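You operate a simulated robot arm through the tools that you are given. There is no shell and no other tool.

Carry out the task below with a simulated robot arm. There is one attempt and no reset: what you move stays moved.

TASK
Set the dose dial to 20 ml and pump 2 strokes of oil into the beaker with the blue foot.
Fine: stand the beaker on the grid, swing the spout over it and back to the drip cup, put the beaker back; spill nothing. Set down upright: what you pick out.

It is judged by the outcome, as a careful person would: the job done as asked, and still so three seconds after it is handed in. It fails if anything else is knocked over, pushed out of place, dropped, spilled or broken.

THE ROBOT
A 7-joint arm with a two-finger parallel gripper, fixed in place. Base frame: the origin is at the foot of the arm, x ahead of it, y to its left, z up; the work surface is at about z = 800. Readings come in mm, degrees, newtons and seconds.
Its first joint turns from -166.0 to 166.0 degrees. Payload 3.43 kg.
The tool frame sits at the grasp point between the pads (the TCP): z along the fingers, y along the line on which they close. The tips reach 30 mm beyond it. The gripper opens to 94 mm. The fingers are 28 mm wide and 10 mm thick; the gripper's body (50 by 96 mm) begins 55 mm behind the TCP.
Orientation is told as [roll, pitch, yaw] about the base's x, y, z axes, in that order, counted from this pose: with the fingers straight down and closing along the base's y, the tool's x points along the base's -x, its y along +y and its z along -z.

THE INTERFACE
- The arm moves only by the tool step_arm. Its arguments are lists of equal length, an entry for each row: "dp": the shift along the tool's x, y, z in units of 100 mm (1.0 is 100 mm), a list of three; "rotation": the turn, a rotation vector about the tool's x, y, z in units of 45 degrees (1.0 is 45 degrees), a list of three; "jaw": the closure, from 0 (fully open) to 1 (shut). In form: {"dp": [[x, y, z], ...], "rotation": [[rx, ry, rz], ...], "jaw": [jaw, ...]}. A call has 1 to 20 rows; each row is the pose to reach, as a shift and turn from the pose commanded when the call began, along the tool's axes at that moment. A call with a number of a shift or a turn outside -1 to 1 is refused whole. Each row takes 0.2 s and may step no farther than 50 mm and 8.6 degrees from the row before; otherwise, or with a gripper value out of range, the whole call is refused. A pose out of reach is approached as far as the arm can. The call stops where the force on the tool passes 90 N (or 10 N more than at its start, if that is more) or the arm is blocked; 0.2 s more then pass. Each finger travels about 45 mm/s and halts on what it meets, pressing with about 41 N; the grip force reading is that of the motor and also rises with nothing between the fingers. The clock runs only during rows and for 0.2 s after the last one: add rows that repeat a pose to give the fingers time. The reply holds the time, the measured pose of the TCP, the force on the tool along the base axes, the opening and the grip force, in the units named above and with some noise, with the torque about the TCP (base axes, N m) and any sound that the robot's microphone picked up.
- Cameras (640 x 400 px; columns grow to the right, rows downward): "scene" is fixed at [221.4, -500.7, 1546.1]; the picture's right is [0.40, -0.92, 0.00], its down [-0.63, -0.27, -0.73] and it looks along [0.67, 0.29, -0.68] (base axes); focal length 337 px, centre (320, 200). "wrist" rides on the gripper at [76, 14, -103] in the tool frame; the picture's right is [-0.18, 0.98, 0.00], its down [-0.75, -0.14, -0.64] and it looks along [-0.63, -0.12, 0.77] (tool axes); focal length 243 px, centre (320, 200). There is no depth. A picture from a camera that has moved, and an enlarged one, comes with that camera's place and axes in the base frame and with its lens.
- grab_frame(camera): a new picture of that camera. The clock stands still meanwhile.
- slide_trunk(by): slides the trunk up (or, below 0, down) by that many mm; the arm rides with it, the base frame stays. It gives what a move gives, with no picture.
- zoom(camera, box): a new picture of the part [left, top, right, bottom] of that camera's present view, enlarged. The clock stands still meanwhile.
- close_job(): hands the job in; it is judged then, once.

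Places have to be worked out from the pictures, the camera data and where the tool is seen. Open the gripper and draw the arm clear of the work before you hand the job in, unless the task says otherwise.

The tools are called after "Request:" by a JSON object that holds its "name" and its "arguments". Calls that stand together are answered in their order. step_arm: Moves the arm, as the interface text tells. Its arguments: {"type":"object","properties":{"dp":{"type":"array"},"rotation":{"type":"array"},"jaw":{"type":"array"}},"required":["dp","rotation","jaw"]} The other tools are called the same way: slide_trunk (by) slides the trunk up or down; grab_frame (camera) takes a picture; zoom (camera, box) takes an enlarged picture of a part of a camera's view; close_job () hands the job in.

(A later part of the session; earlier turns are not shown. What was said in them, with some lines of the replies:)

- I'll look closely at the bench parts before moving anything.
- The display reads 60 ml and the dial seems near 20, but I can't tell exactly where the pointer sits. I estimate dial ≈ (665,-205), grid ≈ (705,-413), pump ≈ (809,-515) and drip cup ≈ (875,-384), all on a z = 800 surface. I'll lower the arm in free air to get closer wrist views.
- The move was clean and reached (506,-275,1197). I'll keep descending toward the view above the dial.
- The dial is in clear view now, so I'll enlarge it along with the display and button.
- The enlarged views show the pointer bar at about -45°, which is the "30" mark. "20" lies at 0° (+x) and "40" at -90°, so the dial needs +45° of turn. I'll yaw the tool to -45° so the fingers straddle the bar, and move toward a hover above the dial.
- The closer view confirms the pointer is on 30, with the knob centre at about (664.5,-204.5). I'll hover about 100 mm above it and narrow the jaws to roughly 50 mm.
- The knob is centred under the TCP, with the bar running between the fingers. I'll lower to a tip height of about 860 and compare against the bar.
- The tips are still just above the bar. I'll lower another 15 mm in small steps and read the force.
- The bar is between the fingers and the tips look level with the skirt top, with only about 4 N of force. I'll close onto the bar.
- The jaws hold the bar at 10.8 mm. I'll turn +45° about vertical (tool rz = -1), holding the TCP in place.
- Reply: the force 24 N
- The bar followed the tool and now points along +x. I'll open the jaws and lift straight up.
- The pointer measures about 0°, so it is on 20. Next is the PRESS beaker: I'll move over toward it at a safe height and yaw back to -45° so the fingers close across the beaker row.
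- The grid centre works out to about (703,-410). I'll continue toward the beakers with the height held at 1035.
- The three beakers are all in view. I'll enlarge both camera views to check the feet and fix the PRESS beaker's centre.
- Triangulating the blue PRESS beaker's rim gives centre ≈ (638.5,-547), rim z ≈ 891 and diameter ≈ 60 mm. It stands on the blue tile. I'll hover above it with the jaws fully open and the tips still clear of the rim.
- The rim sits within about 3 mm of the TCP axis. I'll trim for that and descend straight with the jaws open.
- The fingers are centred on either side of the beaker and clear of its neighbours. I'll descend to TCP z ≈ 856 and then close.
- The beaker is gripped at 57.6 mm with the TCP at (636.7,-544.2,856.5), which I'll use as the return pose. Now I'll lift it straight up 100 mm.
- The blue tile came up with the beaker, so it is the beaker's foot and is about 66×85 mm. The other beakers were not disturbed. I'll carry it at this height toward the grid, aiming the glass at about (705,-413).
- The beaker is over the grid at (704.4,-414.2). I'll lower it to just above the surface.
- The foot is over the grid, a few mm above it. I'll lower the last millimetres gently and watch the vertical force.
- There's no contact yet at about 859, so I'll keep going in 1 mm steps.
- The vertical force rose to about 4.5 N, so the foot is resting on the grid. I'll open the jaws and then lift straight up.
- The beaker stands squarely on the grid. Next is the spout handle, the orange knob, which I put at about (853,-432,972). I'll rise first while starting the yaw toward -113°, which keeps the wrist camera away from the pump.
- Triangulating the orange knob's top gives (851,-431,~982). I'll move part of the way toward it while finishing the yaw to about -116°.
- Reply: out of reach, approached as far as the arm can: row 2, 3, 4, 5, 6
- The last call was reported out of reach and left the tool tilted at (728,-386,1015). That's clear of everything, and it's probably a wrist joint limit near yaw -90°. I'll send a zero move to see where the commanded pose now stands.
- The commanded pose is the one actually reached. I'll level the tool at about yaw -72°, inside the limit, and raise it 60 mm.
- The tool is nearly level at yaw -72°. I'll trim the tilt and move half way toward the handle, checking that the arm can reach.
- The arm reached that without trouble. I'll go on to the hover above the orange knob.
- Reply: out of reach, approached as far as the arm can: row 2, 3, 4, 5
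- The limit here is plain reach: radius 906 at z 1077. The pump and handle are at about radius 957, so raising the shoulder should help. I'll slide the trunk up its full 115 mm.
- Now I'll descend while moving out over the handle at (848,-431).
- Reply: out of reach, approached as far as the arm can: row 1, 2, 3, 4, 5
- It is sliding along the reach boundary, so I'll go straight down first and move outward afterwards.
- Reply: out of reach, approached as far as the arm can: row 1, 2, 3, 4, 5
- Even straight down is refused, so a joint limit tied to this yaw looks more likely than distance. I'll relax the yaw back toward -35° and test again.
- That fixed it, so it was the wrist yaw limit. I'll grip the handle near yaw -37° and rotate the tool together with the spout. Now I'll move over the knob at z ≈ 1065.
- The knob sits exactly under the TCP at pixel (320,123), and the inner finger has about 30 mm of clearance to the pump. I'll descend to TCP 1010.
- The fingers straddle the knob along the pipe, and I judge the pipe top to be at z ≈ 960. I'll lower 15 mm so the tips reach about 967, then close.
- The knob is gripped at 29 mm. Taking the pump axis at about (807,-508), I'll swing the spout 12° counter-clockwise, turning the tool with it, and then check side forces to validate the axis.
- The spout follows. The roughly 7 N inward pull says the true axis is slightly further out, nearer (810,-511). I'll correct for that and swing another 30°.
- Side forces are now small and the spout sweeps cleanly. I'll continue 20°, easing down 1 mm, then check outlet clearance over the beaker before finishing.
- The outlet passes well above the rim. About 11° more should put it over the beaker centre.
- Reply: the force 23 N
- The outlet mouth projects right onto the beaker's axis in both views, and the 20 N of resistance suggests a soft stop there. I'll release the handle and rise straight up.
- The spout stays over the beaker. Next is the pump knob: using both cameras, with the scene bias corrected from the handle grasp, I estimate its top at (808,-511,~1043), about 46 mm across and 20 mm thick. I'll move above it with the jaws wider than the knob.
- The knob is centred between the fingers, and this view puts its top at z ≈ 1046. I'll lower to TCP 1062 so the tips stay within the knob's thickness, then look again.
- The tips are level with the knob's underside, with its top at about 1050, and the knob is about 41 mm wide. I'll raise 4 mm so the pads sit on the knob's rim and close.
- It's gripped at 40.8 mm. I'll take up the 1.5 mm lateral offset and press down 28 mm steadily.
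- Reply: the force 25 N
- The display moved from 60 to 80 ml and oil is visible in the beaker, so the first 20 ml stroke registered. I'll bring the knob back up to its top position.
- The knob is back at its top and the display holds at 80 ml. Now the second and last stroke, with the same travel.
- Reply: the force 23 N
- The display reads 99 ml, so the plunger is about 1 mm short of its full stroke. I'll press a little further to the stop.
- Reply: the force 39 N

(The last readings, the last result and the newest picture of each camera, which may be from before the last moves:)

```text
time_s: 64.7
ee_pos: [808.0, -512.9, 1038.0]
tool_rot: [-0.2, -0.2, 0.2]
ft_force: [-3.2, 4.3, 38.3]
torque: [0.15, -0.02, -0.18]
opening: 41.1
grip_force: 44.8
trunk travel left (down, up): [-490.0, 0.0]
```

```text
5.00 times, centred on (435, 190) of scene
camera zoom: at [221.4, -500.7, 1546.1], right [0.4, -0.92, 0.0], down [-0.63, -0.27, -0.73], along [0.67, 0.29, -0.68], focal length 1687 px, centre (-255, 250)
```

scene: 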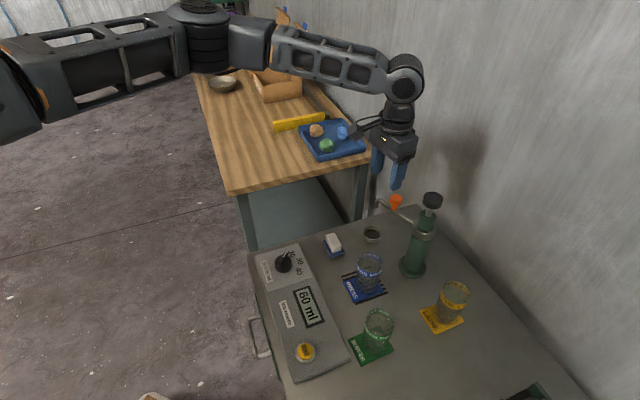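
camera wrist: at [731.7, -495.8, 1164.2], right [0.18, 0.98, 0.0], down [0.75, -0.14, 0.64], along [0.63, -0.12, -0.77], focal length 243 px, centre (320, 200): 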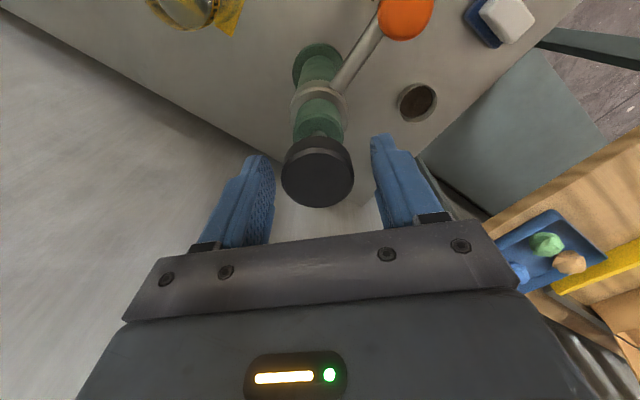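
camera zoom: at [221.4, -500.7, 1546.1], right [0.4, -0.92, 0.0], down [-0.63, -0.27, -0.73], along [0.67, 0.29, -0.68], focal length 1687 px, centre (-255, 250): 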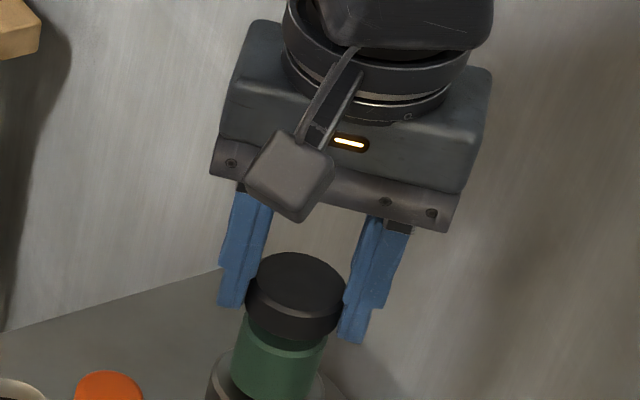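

The force rose to 38 N with no further plunger travel, so it is on its bottom stop. Two full down-strokes are done, 60 → 99 on the rounded counter. I won't add a third press. I'll bring the knob up under control and release it there.

Request:
{"name": "step_arm", "arguments": {"dp": [[0, 0, -0.04], [0, 0, -0.08], [0, 0, -0.12], [0, 0, -0.16], [0, 0, -0.2], [0, 0, -0.24], [0, 0, -0.28], [0, 0, -0.3], [0, 0, -0.305]], "rotation": [[0, 0, 0], [0, 0, 0], [0, 0, 0], [0, 0, 0], [0, 0, 0], [0, 0, 0], [0, 0, 0], [0, 0, 0], [0, 0, 0]], "jaw": [0.65, 0.65, 0.65, 0.65, 0.65, 0.65, 0.65, 0.65, 0.65]}}

Request:
{"name": "step_arm", "arguments": {"dp": [[0, 0, 0], [0, 0, 0], [0, 0, 0], [0, 0, 0], [0, 0, -0.15], [0, 0, -0.3]], "rotation": [[0, 0, 0], [0, 0, 0], [0, 0, 0], [0, 0, 0], [0, 0, 0], [0, 0, 0]], "jaw": [0.55, 0.45, 0.35, 0.3, 0.3, 0.3]}}

Request:
{"name": "grab_frame", "arguments": {"camera": "wrist"}}

Request:
{"name": "zoom", "arguments": {"camera": "scene", "box": [265, 150, 485, 330]}}

Request:
{"name": "zoom", "arguments": {"camera": "scene", "box": [335, 230, 415, 310]}}

```text
time_s: 66.7
ee_pos: [807.6, -513.3, 1065.7]
tool_rot: [0.0, 0.1, 0.2]
ft_force: [-5.1, 5.9, -5.3]
torque: [-0.07, 0.02, -0.3]
opening: 40.8
grip_force: 45.0
trunk travel left (down, up): [-490.0, 0.0]
```

```text
time_s: 68.1
ee_pos: [807.9, -512.0, 1097.2]
tool_rot: [-0.1, -0.1, 0.3]
ft_force: [0.2, -0.4, 0.3]
torque: [0.01, 0.0, -0.02]
opening: 65.6
grip_force: 0.1
trunk travel left (down, up): [-490.0, 0.0]
```

```text
taken
camera wrist: at [731.9, -498.0, 1198.6], right [0.18, 0.98, 0.0], down [0.75, -0.14, 0.64], along [0.63, -0.12, -0.77], focal length 243 px, centre (320, 200)
```

wrist: 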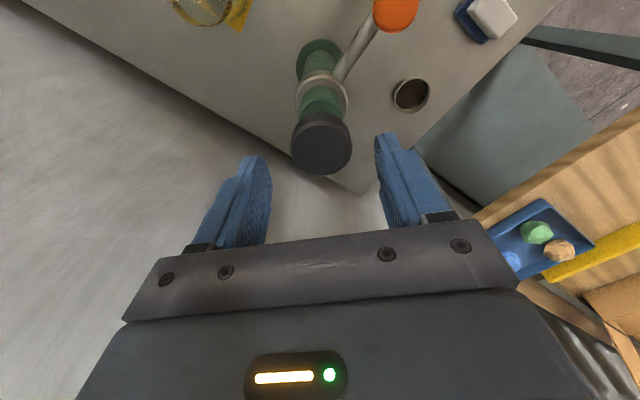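

```text
2.22 times, centred on (375, 240) of scene
camera zoom: at [221.4, -500.7, 1546.1], right [0.4, -0.92, 0.0], down [-0.63, -0.27, -0.73], along [0.67, 0.29, -0.68], focal length 750 px, centre (198, 111)
```

zoom: 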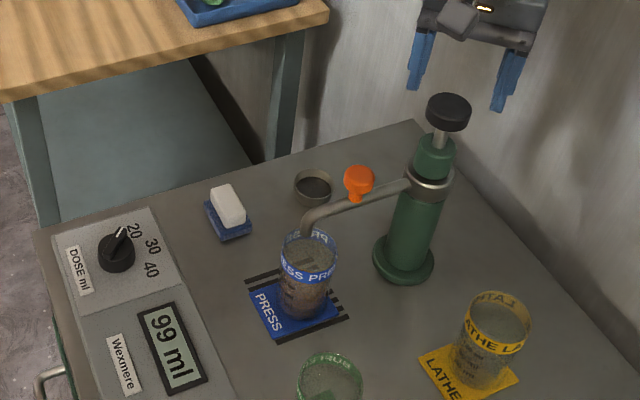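

```text
5.00 times, centred on (375, 270) of scene
camera zoom: at [221.4, -500.7, 1546.1], right [0.4, -0.92, 0.0], down [-0.63, -0.27, -0.73], along [0.67, 0.29, -0.68], focal length 1687 px, centre (45, -150)
```

zoom: 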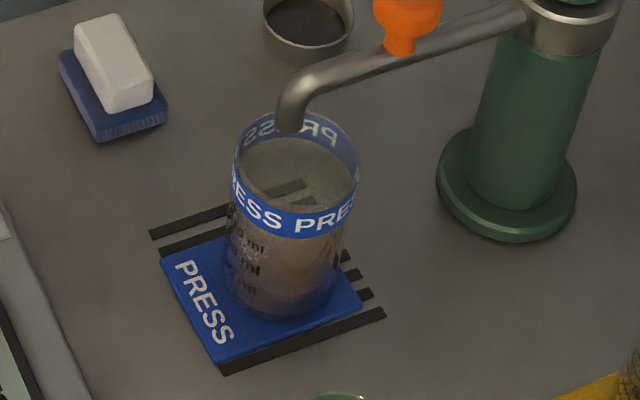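

The oil is in the beaker, nothing spilled, and the knob is back up. I'll return to above the orange handle at (746,-450), yaw 36°.

Request:
{"name": "step_arm", "arguments": {"dp": [[0.1, 0.1, 0], [0.2, 0.2, 0], [0.3, 0.3, 0], [0.4, 0.4, 0], [0.52, 0.52, 0.02], [0.62, 0.62, 0.04], [0.62, 0.62, 0.04]], "rotation": [[0, 0, -0.133], [0, 0, -0.267], [0, 0, -0.4], [0, 0, -0.533], [0, 0, -0.667], [0, 0, -0.8], [0, 0, -0.8]], "jaw": [0.3, 0.3, 0.35, 0.4, 0.42, 0.42, 0.42]}}

Request:
{"name": "grab_frame", "arguments": {"camera": "wrist"}}

```text
time_s: 69.7
ee_pos: [746.3, -448.5, 1091.7]
tool_rot: [0.0, 0.0, 36.3]
ft_force: [0.2, -0.3, 0.4]
torque: [-0.01, -0.04, -0.02]
opening: 54.6
grip_force: 0.0
trunk travel left (down, up): [-490.0, 0.0]
```

```text
taken
camera wrist: at [676.1, -482.7, 1194.6], right [-0.43, 0.9, 0.0], down [0.69, 0.33, 0.64], along [0.58, 0.28, -0.77], focal length 243 px, centre (320, 200)
```

wrist: 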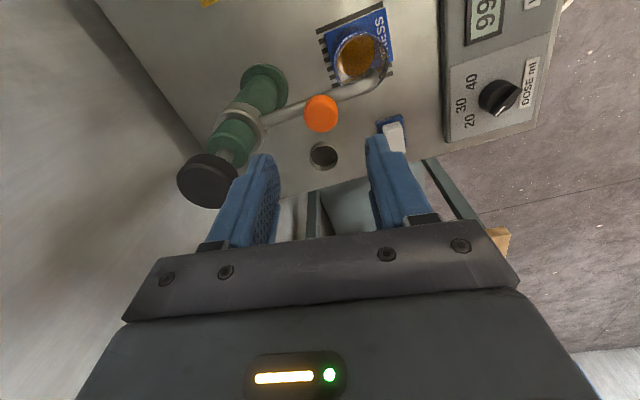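

The handle is centred again, and the oil shows amber in the beaker. I'll descend 97 mm and close on it.

Request:
{"name": "step_arm", "arguments": {"dp": [[0, 0, 0.25], [0, 0, 0.5], [0, 0, 0.7], [0, 0, 0.85], [0, 0, 0.93], [0, 0, 0.97], [0, 0, 0.97]], "rotation": [[0, 0, 0], [0, 0, 0], [0, 0, 0], [0, 0, 0], [0, 0, 0], [0, 0, 0], [0, 0, 0]], "jaw": [0.42, 0.42, 0.42, 0.42, 0.42, 0.42, 0.42]}}

Request:
{"name": "step_arm", "arguments": {"dp": [[0, 0, 0], [0, 0, 0], [0, 0, 0], [0, 0, 0], [0, 0, 0]], "rotation": [[0, 0, 0], [0, 0, 0], [0, 0, 0], [0, 0, 0], [0, 0, 0]], "jaw": [0.5, 0.6, 0.7, 0.75, 0.75]}}

Request:
{"name": "grab_frame", "arguments": {"camera": "wrist"}}

```text
time_s: 71.3
ee_pos: [746.1, -449.8, 994.7]
tool_rot: [0.0, -0.1, 36.3]
ft_force: [-0.3, 0.1, -1.1]
torque: [0.02, 0.01, 0.0]
opening: 54.6
grip_force: 0.0
trunk travel left (down, up): [-490.0, 0.0]
```

```text
time_s: 72.5
ee_pos: [747.8, -450.5, 995.2]
tool_rot: [-0.1, 0.1, 36.2]
ft_force: [-7.3, 10.6, 1.4]
torque: [0.19, 0.1, 0.04]
opening: 31.4
grip_force: 6.6
trunk travel left (down, up): [-490.0, 0.0]
```

```text
taken
camera wrist: at [676.7, -482.9, 1097.3], right [-0.43, 0.9, 0.0], down [0.69, 0.33, 0.64], along [0.58, 0.28, -0.77], focal length 243 px, centre (320, 200)
```

wrist: 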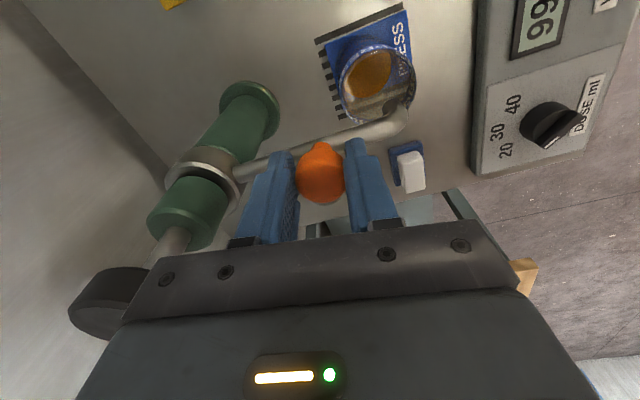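

One finger touched first, so I'll shift 1 mm outward and finish closing.

Request:
{"name": "step_arm", "arguments": {"dp": [[0, 0.01, 0], [0, 0.01, 0], [0, 0.01, 0]], "rotation": [[0, 0, 0], [0, 0, 0], [0, 0, 0]], "jaw": [0.75, 0.75, 0.75]}}

```text
time_s: 73.3
ee_pos: [745.2, -449.4, 995.3]
tool_rot: [0.0, -0.1, 36.3]
ft_force: [-7.2, 7.6, -3.9]
torque: [0.09, 0.07, 0.01]
opening: 29.2
grip_force: 35.8
trunk travel left (down, up): [-490.0, 0.0]
```

It's gripped at 29 mm. I'll swing the spout back clockwise, 35° first, rotating the tool with it.

Request:
{"name": "step_arm", "arguments": {"dp": [[-0.0772, 0.005, 0], [-0.1549, 0.008, 0], [-0.2326, 0.004, 0], [-0.3097, -0.007, 0], [-0.3855, -0.024, 0], [-0.4596, -0.048, 0], [-0.5313, -0.078, 0], [-0.5313, -0.078, 0]], "rotation": [[0, 0, 0.111], [0, 0, 0.222], [0, 0, 0.333], [0, 0, 0.444], [0, 0, 0.556], [0, 0, 0.667], [0, 0, 0.778], [0, 0, 0.778]], "jaw": [0.75, 0.75, 0.75, 0.75, 0.75, 0.75, 0.75, 0.75]}}

Request:
{"name": "zoom", "arguments": {"camera": "scene", "box": [325, 160, 455, 310]}}

```text
time_s: 75.1
ee_pos: [793.0, -424.7, 994.1]
tool_rot: [0.0, 0.0, 1.2]
ft_force: [-2.3, 14.2, -6.9]
torque: [0.22, -0.2, -0.02]
opening: 29.2
grip_force: 44.8
trunk travel left (down, up): [-490.0, 0.0]
```

```text
2.67 times, centred on (390, 235) of scene
camera zoom: at [221.4, -500.7, 1546.1], right [0.4, -0.92, 0.0], down [-0.63, -0.27, -0.73], along [0.67, 0.29, -0.68], focal length 900 px, centre (133, 107)
```

zoom: 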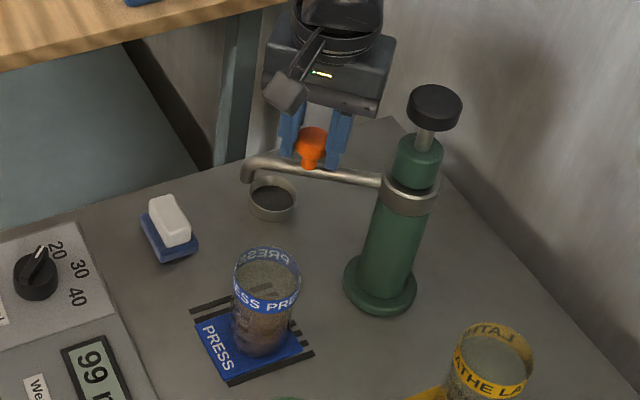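

The swing is going cleanly. I'll do the remaining ~36° to bring the outlet over the drip cup, biased about 1 mm outward.

Request:
{"name": "step_arm", "arguments": {"dp": [[-0.0772, 0.018, 0], [-0.1549, 0.021, 0], [-0.2326, 0.017, 0], [-0.3097, 0.006, 0], [-0.3855, -0.011, 0], [-0.4596, -0.035, 0], [-0.5313, -0.065, 0], [-0.551, -0.074, 0], [-0.551, -0.074, 0]], "rotation": [[0, 0, 0.111], [0, 0, 0.222], [0, 0, 0.333], [0, 0, 0.444], [0, 0, 0.556], [0, 0, 0.667], [0, 0, 0.778], [0, 0, 0.809], [0, 0, 0.809]], "jaw": [0.75, 0.75, 0.75, 0.75, 0.75, 0.75, 0.75, 0.75, 0.75]}}

Request:
{"name": "zoom", "arguments": {"camera": "scene", "box": [340, 160, 460, 260]}}

Request:
{"name": "grab_frame", "arguments": {"camera": "wrist"}}

```text
time_s: 77.1
ee_pos: [847.9, -430.5, 995.1]
tool_rot: [0.0, 0.1, -35.3]
ft_force: [-5.4, 17.6, -2.4]
torque: [0.51, 0.57, 0.1]
opening: 28.5
grip_force: 45.0
trunk travel left (down, up): [-490.0, 0.0]
```

```text
4.00 times, centred on (400, 210) of scene
camera zoom: at [221.4, -500.7, 1546.1], right [0.4, -0.92, 0.0], down [-0.63, -0.27, -0.73], along [0.67, 0.29, -0.68], focal length 1349 px, centre (0, 160)
```

zoom: 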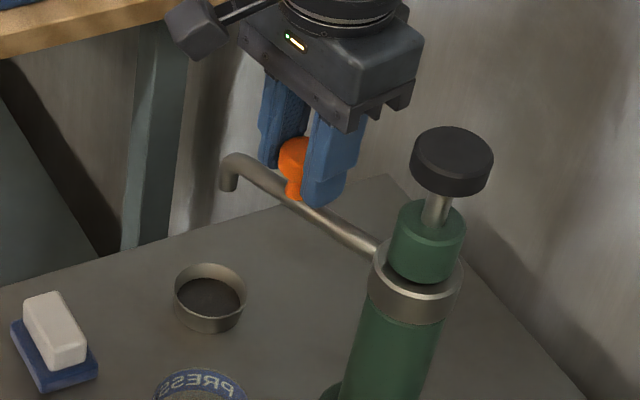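

```text
taken
camera wrist: at [794.1, -374.2, 1097.6], right [0.72, 0.7, 0.0], down [0.54, -0.55, 0.64], along [0.45, -0.46, -0.77], focal length 243 px, centre (320, 200)
```

wrist: 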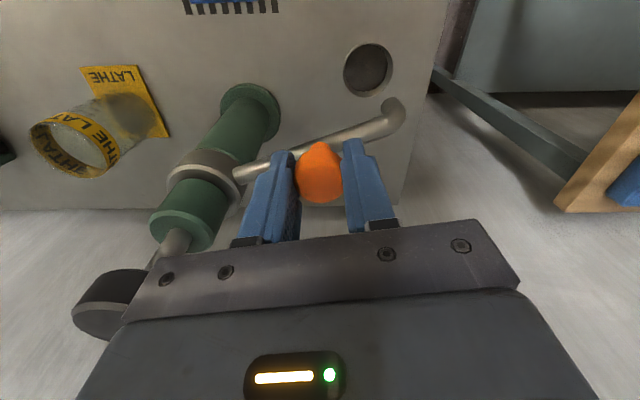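

The outlet tip is back at the same pixel as at the start (376.8, 207), so the spout is over the drip cup again. I'll release the handle and lift.

Request:
{"name": "step_arm", "arguments": {"dp": [[0, 0, 0], [0, 0, 0], [0, 0, 0], [0, 0, 0], [0, 0, 0]], "rotation": [[0, 0, 0], [0, 0, 0], [0, 0, 0], [0, 0, 0], [0, 0, 0]], "jaw": [0.65, 0.55, 0.45, 0.4, 0.4]}}

Request:
{"name": "step_arm", "arguments": {"dp": [[0, 0, -0.1], [0, 0, -0.3], [0, 0, -0.5], [0, 0, -0.7], [0, 0, -0.8]], "rotation": [[0, 0, 0], [0, 0, 0], [0, 0, 0], [0, 0, 0], [0, 0, 0]], "jaw": [0.4, 0.4, 0.4, 0.4, 0.4]}}

Request:
{"name": "zoom", "arguments": {"camera": "scene", "box": [340, 180, 500, 280]}}

Request:
{"name": "grab_frame", "arguments": {"camera": "wrist"}}

```text
time_s: 78.3
ee_pos: [847.9, -430.7, 995.7]
tool_rot: [-0.1, -0.1, -35.2]
ft_force: [0.9, -0.4, -1.0]
torque: [0.0, -0.04, 0.02]
opening: 56.5
grip_force: 0.0
trunk travel left (down, up): [-490.0, 0.0]
```

```text
time_s: 79.5
ee_pos: [846.9, -430.5, 1074.9]
tool_rot: [-0.1, 0.1, -35.2]
ft_force: [-0.3, 0.0, 1.0]
torque: [0.0, 0.0, -0.01]
opening: 56.5
grip_force: 0.1
trunk travel left (down, up): [-490.0, 0.0]
```

```text
4.00 times, centred on (420, 230) of scene
camera zoom: at [221.4, -500.7, 1546.1], right [0.4, -0.92, 0.0], down [-0.63, -0.27, -0.73], along [0.67, 0.29, -0.68], focal length 1349 px, centre (-80, 80)
```

zoom: 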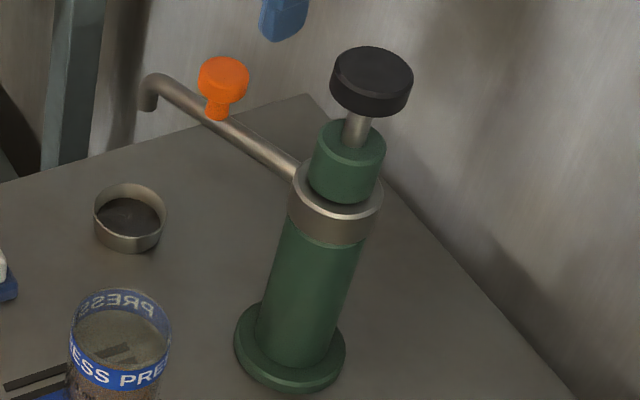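

```text
taken
camera wrist: at [793.5, -374.0, 1177.0], right [0.72, 0.7, 0.0], down [0.53, -0.55, 0.64], along [0.45, -0.46, -0.77], focal length 243 px, centre (320, 200)
```

wrist: 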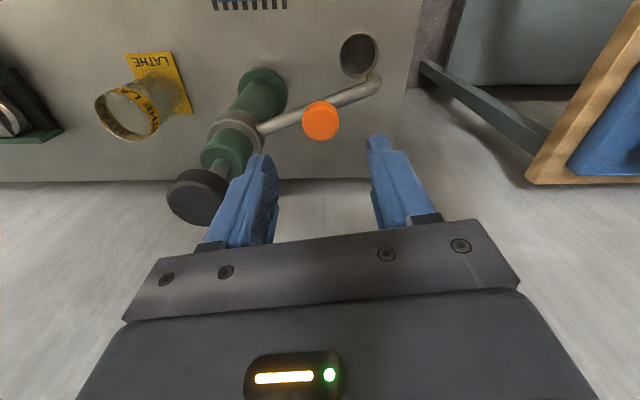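

The spout, cup and pump look the same as in the starting picture. Now I'll go back toward the beaker on the grid, opening the jaws and returning to yaw -45°.

Request:
{"name": "step_arm", "arguments": {"dp": [[0.18, -0.08, 0], [0.37, -0.17, 0], [0.55, -0.25, 0], [0.74, -0.338, 0]], "rotation": [[0, 0, 0.054], [0, 0, 0.108], [0, 0, 0.162], [0, 0, 0.216]], "jaw": [0.3, 0.2, 0.1, 0]}}

Request:
{"name": "step_arm", "arguments": {"dp": [[0.11, -0.11, 0], [0.22, -0.22, 0], [0.33, -0.33, 0], [0.43, -0.43, 0], [0.43, -0.43, 0]], "rotation": [[0, 0, 0], [0, 0, 0], [0, 0, 0], [0, 0, 0], [0, 0, 0]], "jaw": [0, 0, 0, 0, 0]}}

Request:
{"name": "grab_frame", "arguments": {"camera": "wrist"}}

```text
time_s: 80.5
ee_pos: [766.9, -416.8, 1075.9]
tool_rot: [0.1, -0.1, -45.0]
ft_force: [-0.3, 0.1, -0.7]
torque: [-0.01, 0.0, 0.01]
opening: 94.2
grip_force: 0.0
trunk travel left (down, up): [-490.0, 0.0]
```

```text
time_s: 81.7
ee_pos: [706.6, -417.7, 1075.2]
tool_rot: [-0.1, 0.0, -44.9]
ft_force: [-0.1, 0.8, 0.0]
torque: [-0.04, -0.02, -0.01]
opening: 94.2
grip_force: 0.0
trunk travel left (down, up): [-490.0, 0.0]
```

```text
taken
camera wrist: at [662.6, -353.1, 1177.4], right [0.82, 0.57, 0.0], down [0.43, -0.63, 0.64], along [0.36, -0.53, -0.77], focal length 243 px, centre (320, 200)
```

wrist: 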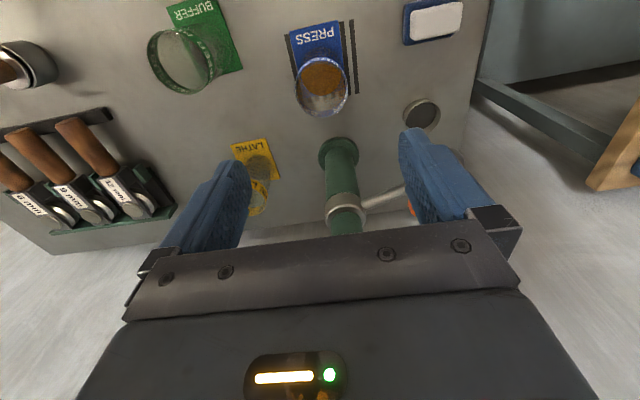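

The rim projects at pixel (321,87), almost exactly on the tool axis. I'll descend 100 mm and re-check.

Request:
{"name": "step_arm", "arguments": {"dp": [[0.01, 0.005, 0.25], [0.01, 0.005, 0.5], [0.01, 0.005, 0.75], [0.01, 0.005, 1.0], [0.01, 0.005, 1.0]], "rotation": [[0, 0, 0], [0, 0, 0], [0, 0, 0], [0, 0, 0], [0, 0, 0]], "jaw": [0, 0, 0, 0, 0]}}

Request:
{"name": "grab_frame", "arguments": {"camera": "wrist"}}

```text
time_s: 82.9
ee_pos: [705.8, -413.9, 976.2]
tool_rot: [0.1, -0.1, -45.1]
ft_force: [-0.5, -1.0, 0.1]
torque: [0.06, 0.0, -0.02]
opening: 94.1
grip_force: 0.0
trunk travel left (down, up): [-490.0, 0.0]
```

```text
taken
camera wrist: at [662.6, -349.5, 1076.9], right [0.82, 0.57, 0.0], down [0.43, -0.63, 0.64], along [0.36, -0.53, -0.77], focal length 243 px, centre (320, 200)
```

wrist: 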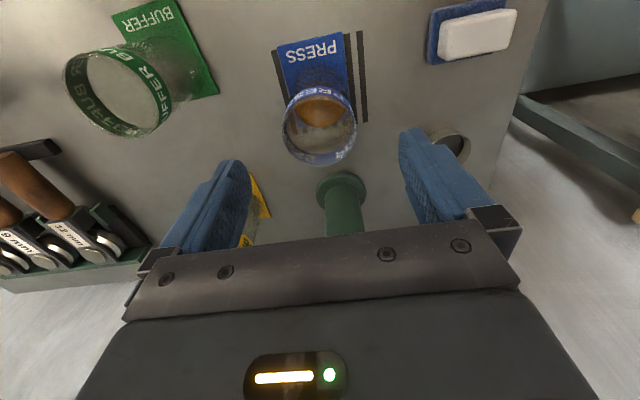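

It's still centred. I'll descend the remaining ~119 mm in two moves to the earlier grasp height of z ≈ 857.

Request:
{"name": "step_arm", "arguments": {"dp": [[0, 0, 0.25], [0, 0, 0.5], [0, 0, 0.75], [0, 0, 0.9], [0, 0, 0.9]], "rotation": [[0, 0, 0], [0, 0, 0], [0, 0, 0], [0, 0, 0], [0, 0, 0]], "jaw": [0, 0, 0, 0, 0]}}

Request:
{"name": "step_arm", "arguments": {"dp": [[0, 0, 0.1], [0, 0, 0.2], [0, 0, 0.28], [0, 0, 0.28]], "rotation": [[0, 0, 0], [0, 0, 0], [0, 0, 0], [0, 0, 0]], "jaw": [0, 0, 0, 0]}}

Request:
{"name": "grab_frame", "arguments": {"camera": "wrist"}}

```text
time_s: 84.1
ee_pos: [707.3, -415.6, 886.8]
tool_rot: [0.1, 0.0, -45.0]
ft_force: [0.2, -0.1, 0.4]
torque: [-0.01, 0.02, 0.0]
opening: 94.0
grip_force: 0.1
trunk travel left (down, up): [-490.0, 0.0]
```

```text
time_s: 85.1
ee_pos: [706.1, -414.2, 858.3]
tool_rot: [0.0, 0.0, -44.9]
ft_force: [-0.4, -0.2, -0.9]
torque: [-0.01, -0.01, 0.0]
opening: 93.9
grip_force: 0.0
trunk travel left (down, up): [-490.0, 0.0]
```

```text
taken
camera wrist: at [662.9, -350.6, 960.5], right [0.82, 0.57, 0.0], down [0.43, -0.63, 0.64], along [0.36, -0.53, -0.77], focal length 243 px, centre (320, 200)
```

wrist: 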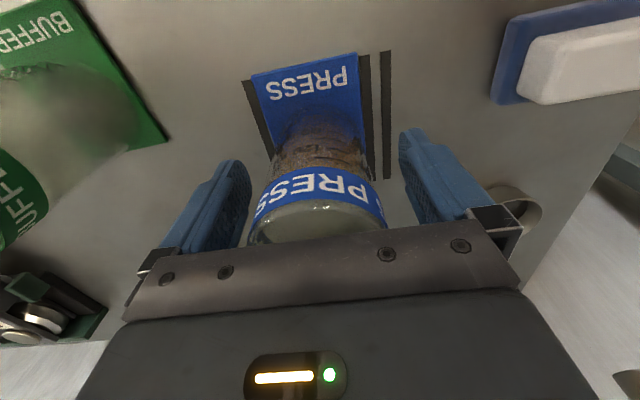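

The fingers straddle the beaker evenly. I'll close, then lift slowly by 20 mm.

Request:
{"name": "step_arm", "arguments": {"dp": [[0, 0, 0], [0, 0, 0], [0, 0, 0], [0, 0, 0], [0, 0, 0], [0, 0, 0], [0, 0, 0]], "rotation": [[0, 0, 0], [0, 0, 0], [0, 0, 0], [0, 0, 0], [0, 0, 0], [0, 0, 0], [0, 0, 0]], "jaw": [0.1, 0.2, 0.3, 0.4, 0.45, 0.45, 0.45]}}

Request:
{"name": "step_arm", "arguments": {"dp": [[0, 0, -0.02], [0, 0, -0.06], [0, 0, -0.12], [0, 0, -0.2], [0, 0, -0.2]], "rotation": [[0, 0, 0], [0, 0, 0], [0, 0, 0], [0, 0, 0], [0, 0, 0]], "jaw": [0.45, 0.45, 0.45, 0.45, 0.45]}}

Request:
{"name": "zoom", "arguments": {"camera": "scene", "box": [325, 220, 425, 320]}}

```text
time_s: 86.7
ee_pos: [706.6, -414.4, 858.3]
tool_rot: [0.0, 0.0, -44.9]
ft_force: [-1.4, -0.4, -0.7]
torque: [0.04, -0.02, 0.01]
opening: 57.5
grip_force: 40.8
trunk travel left (down, up): [-490.0, 0.0]
```

```text
time_s: 87.9
ee_pos: [706.6, -416.1, 877.2]
tool_rot: [-0.1, 0.0, -44.9]
ft_force: [-0.2, 0.0, -1.3]
torque: [0.0, -0.02, -0.01]
opening: 57.7
grip_force: 41.1
trunk travel left (down, up): [-490.0, 0.0]
```

```text
4.00 times, centred on (375, 270) of scene
camera zoom: at [221.4, -500.7, 1546.1], right [0.4, -0.92, 0.0], down [-0.63, -0.27, -0.73], along [0.67, 0.29, -0.68], focal length 1349 px, centre (100, -80)
```

zoom: 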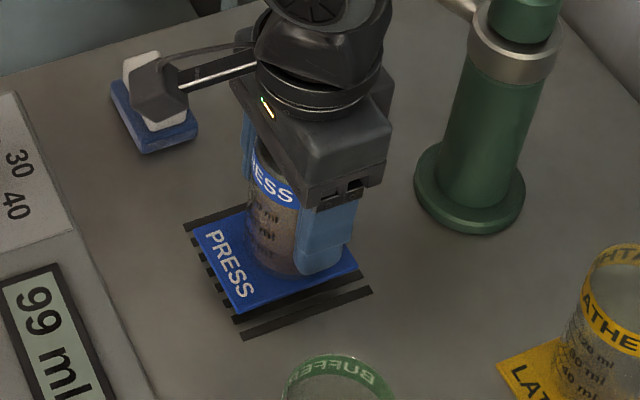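

The beaker lifted cleanly. I'll raise it another 80 mm at a gentle pace.

Request:
{"name": "step_arm", "arguments": {"dp": [[0, 0, -0.06], [0, 0, -0.16], [0, 0, -0.28], [0, 0, -0.42], [0, 0, -0.56], [0, 0, -0.68], [0, 0, -0.76], [0, 0, -0.8]], "rotation": [[0, 0, 0], [0, 0, 0], [0, 0, 0], [0, 0, 0], [0, 0, 0], [0, 0, 0], [0, 0, 0], [0, 0, 0]], "jaw": [0.45, 0.45, 0.45, 0.45, 0.45, 0.45, 0.45, 0.45]}}

Request:
{"name": "step_arm", "arguments": {"dp": [[-0.015, -0.05, 0], [-0.04, -0.13, 0], [-0.07, -0.24, 0], [-0.105, -0.36, 0], [-0.14, -0.48, 0], [-0.17, -0.58, 0], [-0.195, -0.66, 0], [-0.21, -0.705, 0]], "rotation": [[0, 0, 0], [0, 0, 0], [0, 0, 0], [0, 0, 0], [0, 0, 0], [0, 0, 0], [0, 0, 0], [0, 0, 0]], "jaw": [0.45, 0.45, 0.45, 0.45, 0.45, 0.45, 0.45, 0.45]}}

Request:
{"name": "step_arm", "arguments": {"dp": [[-0.015, -0.05, 0], [-0.04, -0.13, 0], [-0.07, -0.24, 0], [-0.105, -0.36, 0], [-0.14, -0.48, 0], [-0.17, -0.58, 0], [-0.195, -0.66, 0], [-0.21, -0.705, 0], [-0.21, -0.705, 0]], "rotation": [[0, 0, 0], [0, 0, 0], [0, 0, 0], [0, 0, 0], [0, 0, 0], [0, 0, 0], [0, 0, 0], [0, 0, 0], [0, 0, 0]], "jaw": [0.45, 0.45, 0.45, 0.45, 0.45, 0.45, 0.45, 0.45, 0.45]}}

Request:
{"name": "grab_frame", "arguments": {"camera": "wrist"}}

Request:
{"name": "zoom", "arguments": {"camera": "scene", "box": [335, 220, 495, 360]}}

```text
time_s: 89.7
ee_pos: [705.6, -414.6, 957.7]
tool_rot: [-0.2, 0.0, -44.9]
ft_force: [0.5, -0.3, -2.4]
torque: [0.02, 0.0, 0.01]
opening: 57.8
grip_force: 40.8
trunk travel left (down, up): [-490.0, 0.0]
```

```text
time_s: 91.5
ee_pos: [670.7, -479.1, 958.1]
tool_rot: [-0.1, 0.0, -45.0]
ft_force: [-0.3, -0.1, -2.1]
torque: [-0.02, 0.0, 0.02]
opening: 57.4
grip_force: 40.3
trunk travel left (down, up): [-490.0, 0.0]
```

```text
time_s: 93.5
ee_pos: [635.5, -543.4, 958.3]
tool_rot: [0.0, 0.0, -44.9]
ft_force: [-0.9, -0.2, -1.4]
torque: [-0.01, -0.03, 0.0]
opening: 57.6
grip_force: 41.0
trunk travel left (down, up): [-490.0, 0.0]
```

```text
taken
camera wrist: at [593.0, -480.0, 1060.0], right [0.82, 0.57, 0.0], down [0.43, -0.63, 0.64], along [0.36, -0.53, -0.77], focal length 243 px, centre (320, 200)
```

wrist: 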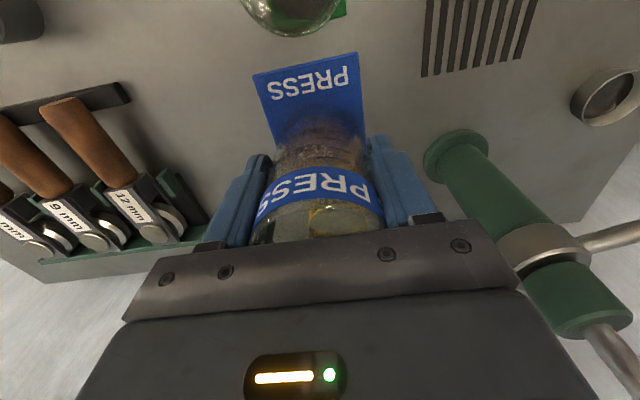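

```text
2.86 times, centred on (415, 290) of scene
camera zoom: at [221.4, -500.7, 1546.1], right [0.4, -0.92, 0.0], down [-0.63, -0.27, -0.73], along [0.67, 0.29, -0.68], focal length 964 px, centre (49, -57)
```

zoom: 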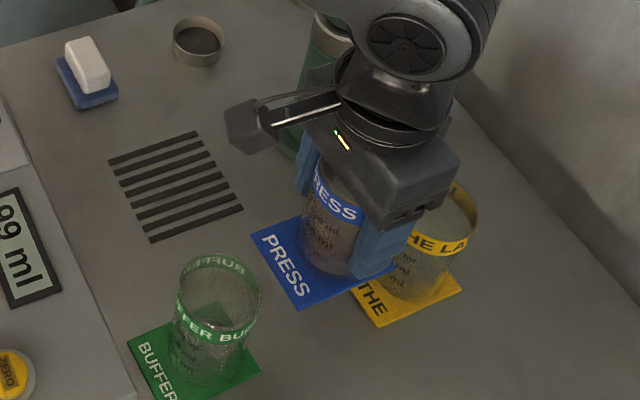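

The scene view puts the foot about 3 mm off its original line toward LATHE, so I'll trim by about 2 mm. Then I'll lower to ~25 mm above the table and compare the gaps.

Request:
{"name": "step_arm", "arguments": {"dp": [[0.01, 0.005, 0.08], [0.02, 0.01, 0.2], [0.02, 0.01, 0.34], [0.02, 0.01, 0.48], [0.02, 0.01, 0.62], [0.02, 0.01, 0.72], [0.02, 0.01, 0.78], [0.02, 0.01, 0.8]], "rotation": [[0, 0, 0], [0, 0, 0], [0, 0, 0], [0, 0, 0], [0, 0, 0], [0, 0, 0], [0, 0, 0], [0, 0, 0]], "jaw": [0.45, 0.45, 0.45, 0.45, 0.45, 0.45, 0.45, 0.45]}}

Request:
{"name": "zoom", "arguments": {"camera": "scene", "box": [330, 260, 490, 360]}}

Request:
{"name": "grab_frame", "arguments": {"camera": "wrist"}}

```text
time_s: 95.3
ee_pos: [635.5, -542.3, 877.9]
tool_rot: [0.0, 0.0, -45.0]
ft_force: [0.3, 0.2, -1.8]
torque: [0.01, -0.02, 0.01]
opening: 57.4
grip_force: 41.3
trunk travel left (down, up): [-490.0, 0.0]
```

```text
4.00 times, centred on (410, 310) of scene
camera zoom: at [221.4, -500.7, 1546.1], right [0.4, -0.92, 0.0], down [-0.63, -0.27, -0.73], along [0.67, 0.29, -0.68], focal length 1349 px, centre (-40, -240)
```

zoom: 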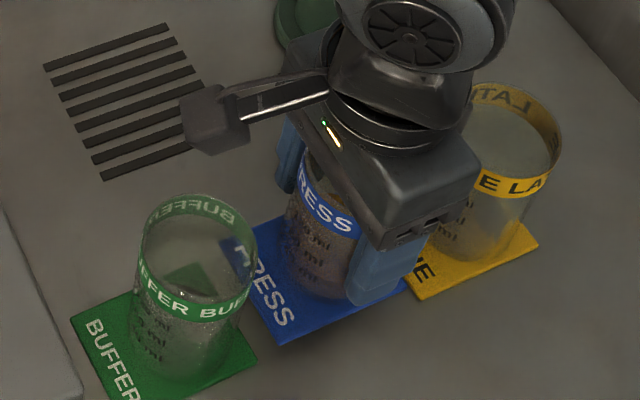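

```text
taken
camera wrist: at [592.6, -477.9, 979.6], right [0.82, 0.57, 0.0], down [0.43, -0.63, 0.64], along [0.36, -0.53, -0.77], focal length 243 px, centre (320, 200)
```

wrist: 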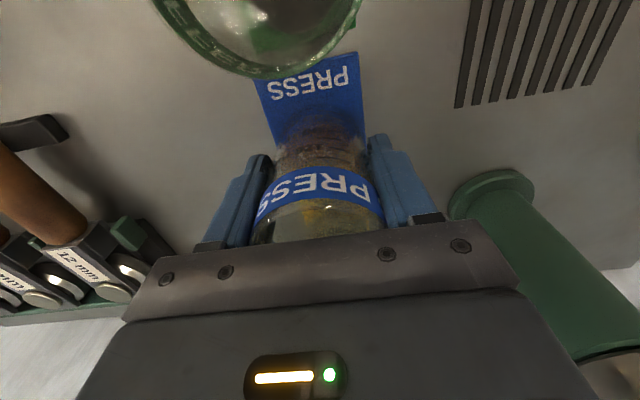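

Accounting for the remaining height, the foot's front corner would land at (274,359), against (272,357) originally, so the alignment is good. I'll lower to about 860.

Request:
{"name": "step_arm", "arguments": {"dp": [[0.005, 0, 0.05], [0.01, 0, 0.1], [0.01, 0, 0.14], [0.01, 0, 0.17], [0.01, 0, 0.17]], "rotation": [[0, 0, 0], [0, 0, 0], [0, 0, 0], [0, 0, 0], [0, 0, 0]], "jaw": [0.45, 0.45, 0.45, 0.45, 0.45]}}

Request:
{"name": "zoom", "arguments": {"camera": "scene", "box": [330, 260, 490, 360]}}

Request:
{"name": "zoom", "arguments": {"camera": "scene", "box": [375, 305, 425, 355]}}

```text
time_s: 96.5
ee_pos: [634.5, -541.8, 860.2]
tool_rot: [0.0, 0.0, -45.0]
ft_force: [0.6, 0.0, -1.2]
torque: [0.0, -0.01, 0.02]
opening: 57.5
grip_force: 40.8
trunk travel left (down, up): [-490.0, 0.0]
```

```text
4.00 times, centred on (410, 310) of scene
camera zoom: at [221.4, -500.7, 1546.1], right [0.4, -0.92, 0.0], down [-0.63, -0.27, -0.73], along [0.67, 0.29, -0.68], focal length 1349 px, centre (-40, -240)
```

zoom: 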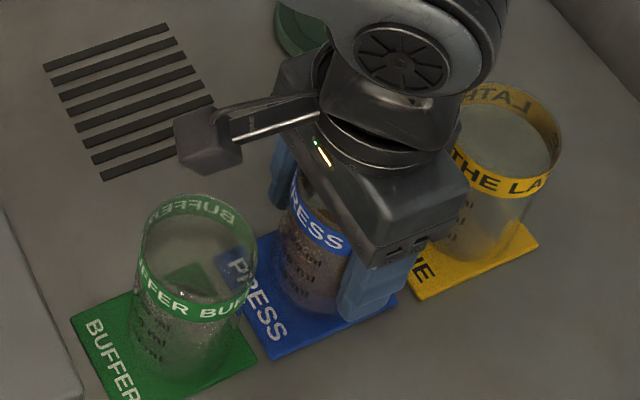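

```text
8.00 times, centred on (400, 330) of scene
camera zoom: at [221.4, -500.7, 1546.1], right [0.4, -0.92, 0.0], down [-0.63, -0.27, -0.73], along [0.67, 0.29, -0.68], focal length 2699 px, centre (-320, -840)
```

zoom: 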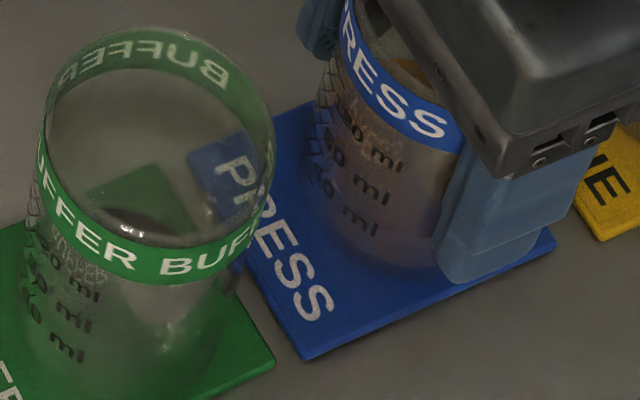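

The foot sits between its neighbours with gaps on both sides, matching the first picture. I'll lower the last ~3 mm until contact.

Request:
{"name": "step_arm", "arguments": {"dp": [[0, 0, 0.01], [0, 0, 0.02], [0, 0, 0.025]], "rotation": [[0, 0, 0], [0, 0, 0], [0, 0, 0]], "jaw": [0.45, 0.45, 0.45]}}

```text
time_s: 97.3
ee_pos: [635.6, -541.2, 859.7]
tool_rot: [-0.1, 0.0, -44.8]
ft_force: [-2.2, 2.1, 6.6]
torque: [0.32, 0.05, 0.13]
opening: 57.7
grip_force: 41.0
trunk travel left (down, up): [-490.0, 0.0]
```

The vertical force rose to 6.6 N, so the foot is on the table. I'll open slowly, then rise straight up.

Request:
{"name": "step_arm", "arguments": {"dp": [[0, 0, -0.005], [0, 0, -0.005], [0, 0, -0.005], [0, 0, -0.005], [0, 0, -0.005], [0, 0, -0.005], [0, 0, -0.005]], "rotation": [[0, 0, 0], [0, 0, 0], [0, 0, 0], [0, 0, 0], [0, 0, 0], [0, 0, 0], [0, 0, 0]], "jaw": [0.38, 0.3, 0.2, 0.1, 0, 0, 0]}}

Request:
{"name": "step_arm", "arguments": {"dp": [[0, 0, -0.1], [0, 0, -0.3], [0, 0, -0.5], [0, 0, -0.75], [0, 0, -1.0]], "rotation": [[0, 0, 0], [0, 0, 0], [0, 0, 0], [0, 0, 0], [0, 0, 0]], "jaw": [0, 0, 0, 0, 0]}}

Request:
{"name": "step_arm", "arguments": {"dp": [[0.1, 0.1, -0.3], [0.3, 0.3, -0.6], [0.6, 0.6, -0.8], [0.8, 0.8, -1.0]], "rotation": [[0, 0, 0], [0, 0, 0], [0, 0, 0], [0, 0, 0]], "jaw": [0, 0, 0, 0]}}

Request:
{"name": "grab_frame", "arguments": {"camera": "scene"}}

Request:
{"name": "zoom", "arguments": {"camera": "scene", "box": [330, 260, 490, 360]}}

Request:
{"name": "grab_frame", "arguments": {"camera": "wrist"}}

```text
time_s: 98.9
ee_pos: [634.7, -541.5, 858.5]
tool_rot: [0.0, 0.0, -45.0]
ft_force: [0.4, -0.3, 0.4]
torque: [0.03, 0.02, -0.01]
opening: 93.9
grip_force: 0.2
trunk travel left (down, up): [-490.0, 0.0]
```

```text
time_s: 100.1
ee_pos: [635.2, -541.8, 958.8]
tool_rot: [-0.2, 0.0, -45.0]
ft_force: [0.0, 0.2, -0.8]
torque: [-0.01, 0.0, -0.01]
opening: 94.0
grip_force: 0.0
trunk travel left (down, up): [-490.0, 0.0]
```

```text
time_s: 101.1
ee_pos: [637.3, -429.0, 1059.0]
tool_rot: [0.0, 0.1, -45.0]
ft_force: [0.0, 0.4, 0.3]
torque: [0.03, 0.01, -0.02]
opening: 94.0
grip_force: 0.2
trunk travel left (down, up): [-490.0, 0.0]
```

```text
taken
```

scene: 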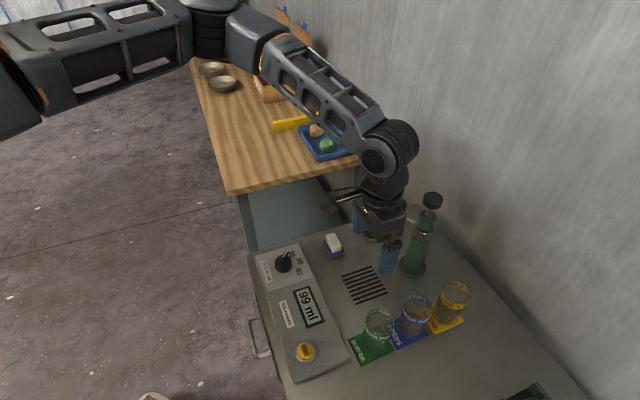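

```text
4.00 times, centred on (410, 310) of scene
camera zoom: at [221.4, -500.7, 1546.1], right [0.4, -0.92, 0.0], down [-0.63, -0.27, -0.73], along [0.67, 0.29, -0.68], focal length 1349 px, centre (-40, -240)
```

zoom: 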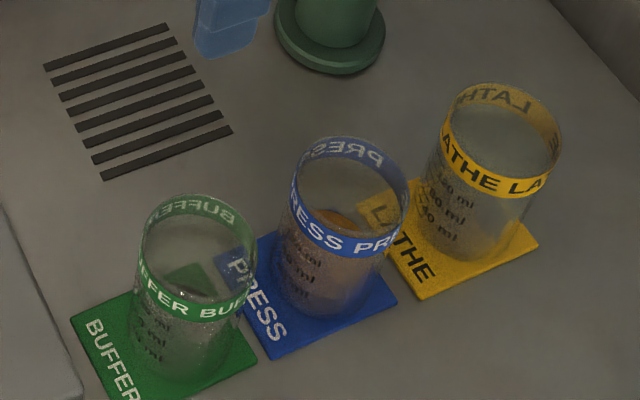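

```text
taken
camera wrist: at [593.1, -364.0, 1161.2], right [0.82, 0.57, 0.0], down [0.43, -0.63, 0.64], along [0.36, -0.53, -0.77], focal length 243 px, centre (320, 200)
```

wrist: 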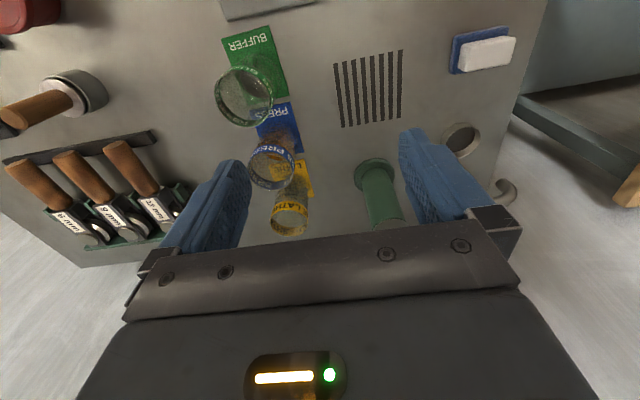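

The PRESS beaker is back upright in its place within about 2 mm, with the oil in it, and its neighbours are standing. I'll draw the arm up and back, clear of the bench, and do a last check.

Request:
{"name": "step_arm", "arguments": {"dp": [[0.1, 0, -0.25], [0.3, 0, -0.5], [0.5, -0.1, -0.75], [0.7, -0.2, -1.0]], "rotation": [[0, 0, 0], [0, 0, 0], [0, 0, 0], [0, 0, 0]], "jaw": [0, 0, 0, 0]}}

Request:
{"name": "step_arm", "arguments": {"dp": [[0.2, -0.2, -0.25], [0.4, -0.4, -0.5], [0.6, -0.6, -0.75], [0.6, -0.6, -0.9]], "rotation": [[0, 0, 0], [0, 0, 0], [0, 0, 0], [0, 0, 0]], "jaw": [0, 0, 0, 0]}}

Request:
{"name": "grab_frame", "arguments": {"camera": "scene"}}

Request:
{"name": "zoom", "arguments": {"camera": "scene", "box": [340, 170, 500, 350]}}

Request:
{"name": "zoom", "arguments": {"camera": "scene", "box": [385, 285, 445, 345]}}

Request:
{"name": "zoom", "arguments": {"camera": "scene", "box": [240, 230, 360, 390]}}

```text
time_s: 102.1
ee_pos: [571.3, -394.1, 1160.3]
tool_rot: [0.0, -0.1, -45.0]
ft_force: [0.5, 0.9, 0.1]
torque: [0.0, 0.0, -0.01]
opening: 94.0
grip_force: 0.0
trunk travel left (down, up): [-490.0, 0.0]
```

```text
time_s: 103.1
ee_pos: [486.7, -393.3, 1250.3]
tool_rot: [0.0, 0.0, -45.0]
ft_force: [0.0, -0.2, -0.7]
torque: [0.02, 0.0, 0.0]
opening: 94.0
grip_force: 0.2
trunk travel left (down, up): [-490.0, 0.0]
```

```text
taken
```

scene: 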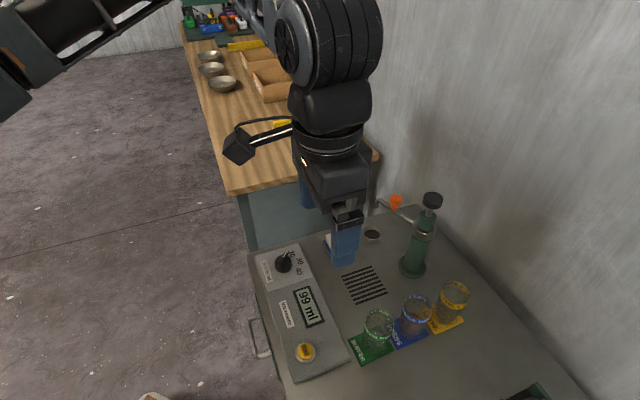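

```text
2.22 times, centred on (420, 260) of scene
camera zoom: at [221.4, -500.7, 1546.1], right [0.4, -0.92, 0.0], down [-0.63, -0.27, -0.73], along [0.67, 0.29, -0.68], focal length 750 px, centre (98, 67)
```

zoom: 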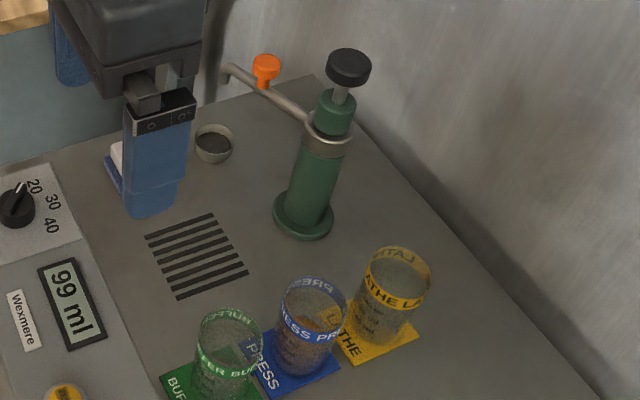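

```text
6.67 times, centred on (415, 315) of scene
camera zoom: at [221.4, -500.7, 1546.1], right [0.4, -0.92, 0.0], down [-0.63, -0.27, -0.73], along [0.67, 0.29, -0.68], focal length 2249 px, centre (-313, -567)
```

zoom: 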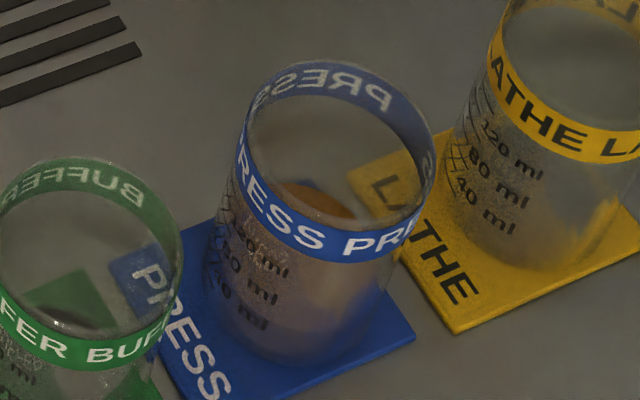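

```text
2.50 times, centred on (300, 310) of scene
camera zoom: at [221.4, -500.7, 1546.1], right [0.4, -0.92, 0.0], down [-0.63, -0.27, -0.73], along [0.67, 0.29, -0.68], focal length 843 px, centre (370, -75)
```

zoom: 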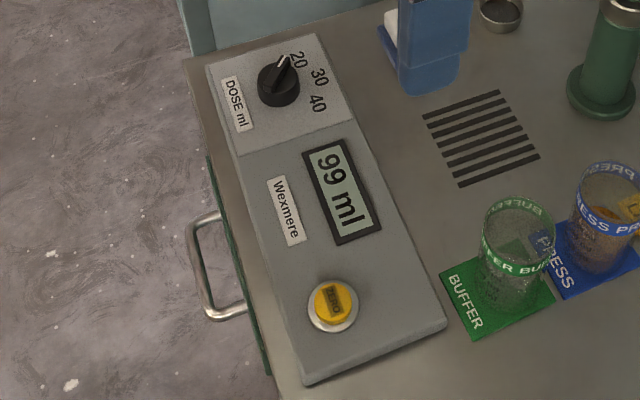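

Final check:
- The dial points to 20, and two strokes were pumped, with the counter going from 60 to 99.
- The oil is in the blue PRESS beaker, which is upright back in its place.
- The spout is over the drip cup, nothing is spilled or toppled, and the gripper is open and clear.

I'm handing the job in.

Request:
{"name": "close_job", "arguments": {}}

```text
The job is handed in.
```

I set the dose dial to 20 ml and pumped two strokes of oil into the blue-foot PRESS beaker. I then swung the spout back over the drip cup and stood the beaker back in its place, upright.

- **Volume:** the counter went from 60 to 99 ml, so about 39 ml was delivered instead of 40. The first stroke added 20 ml. The second added about 19 ml because the plunger started roughly 1 mm below its full height. I did not top it up, since you asked for two strokes.
- **Beaker position:** the PRESS beaker is within about 2 mm of where it started. The green BUFFER beaker next to it also looks about 2 mm off its original spot, though that is close to my reading error. Both are upright.
- **Everything else:** I saw no spills, and the spout and pump look the same as in the starting picture. I did not press the counter's zero button.
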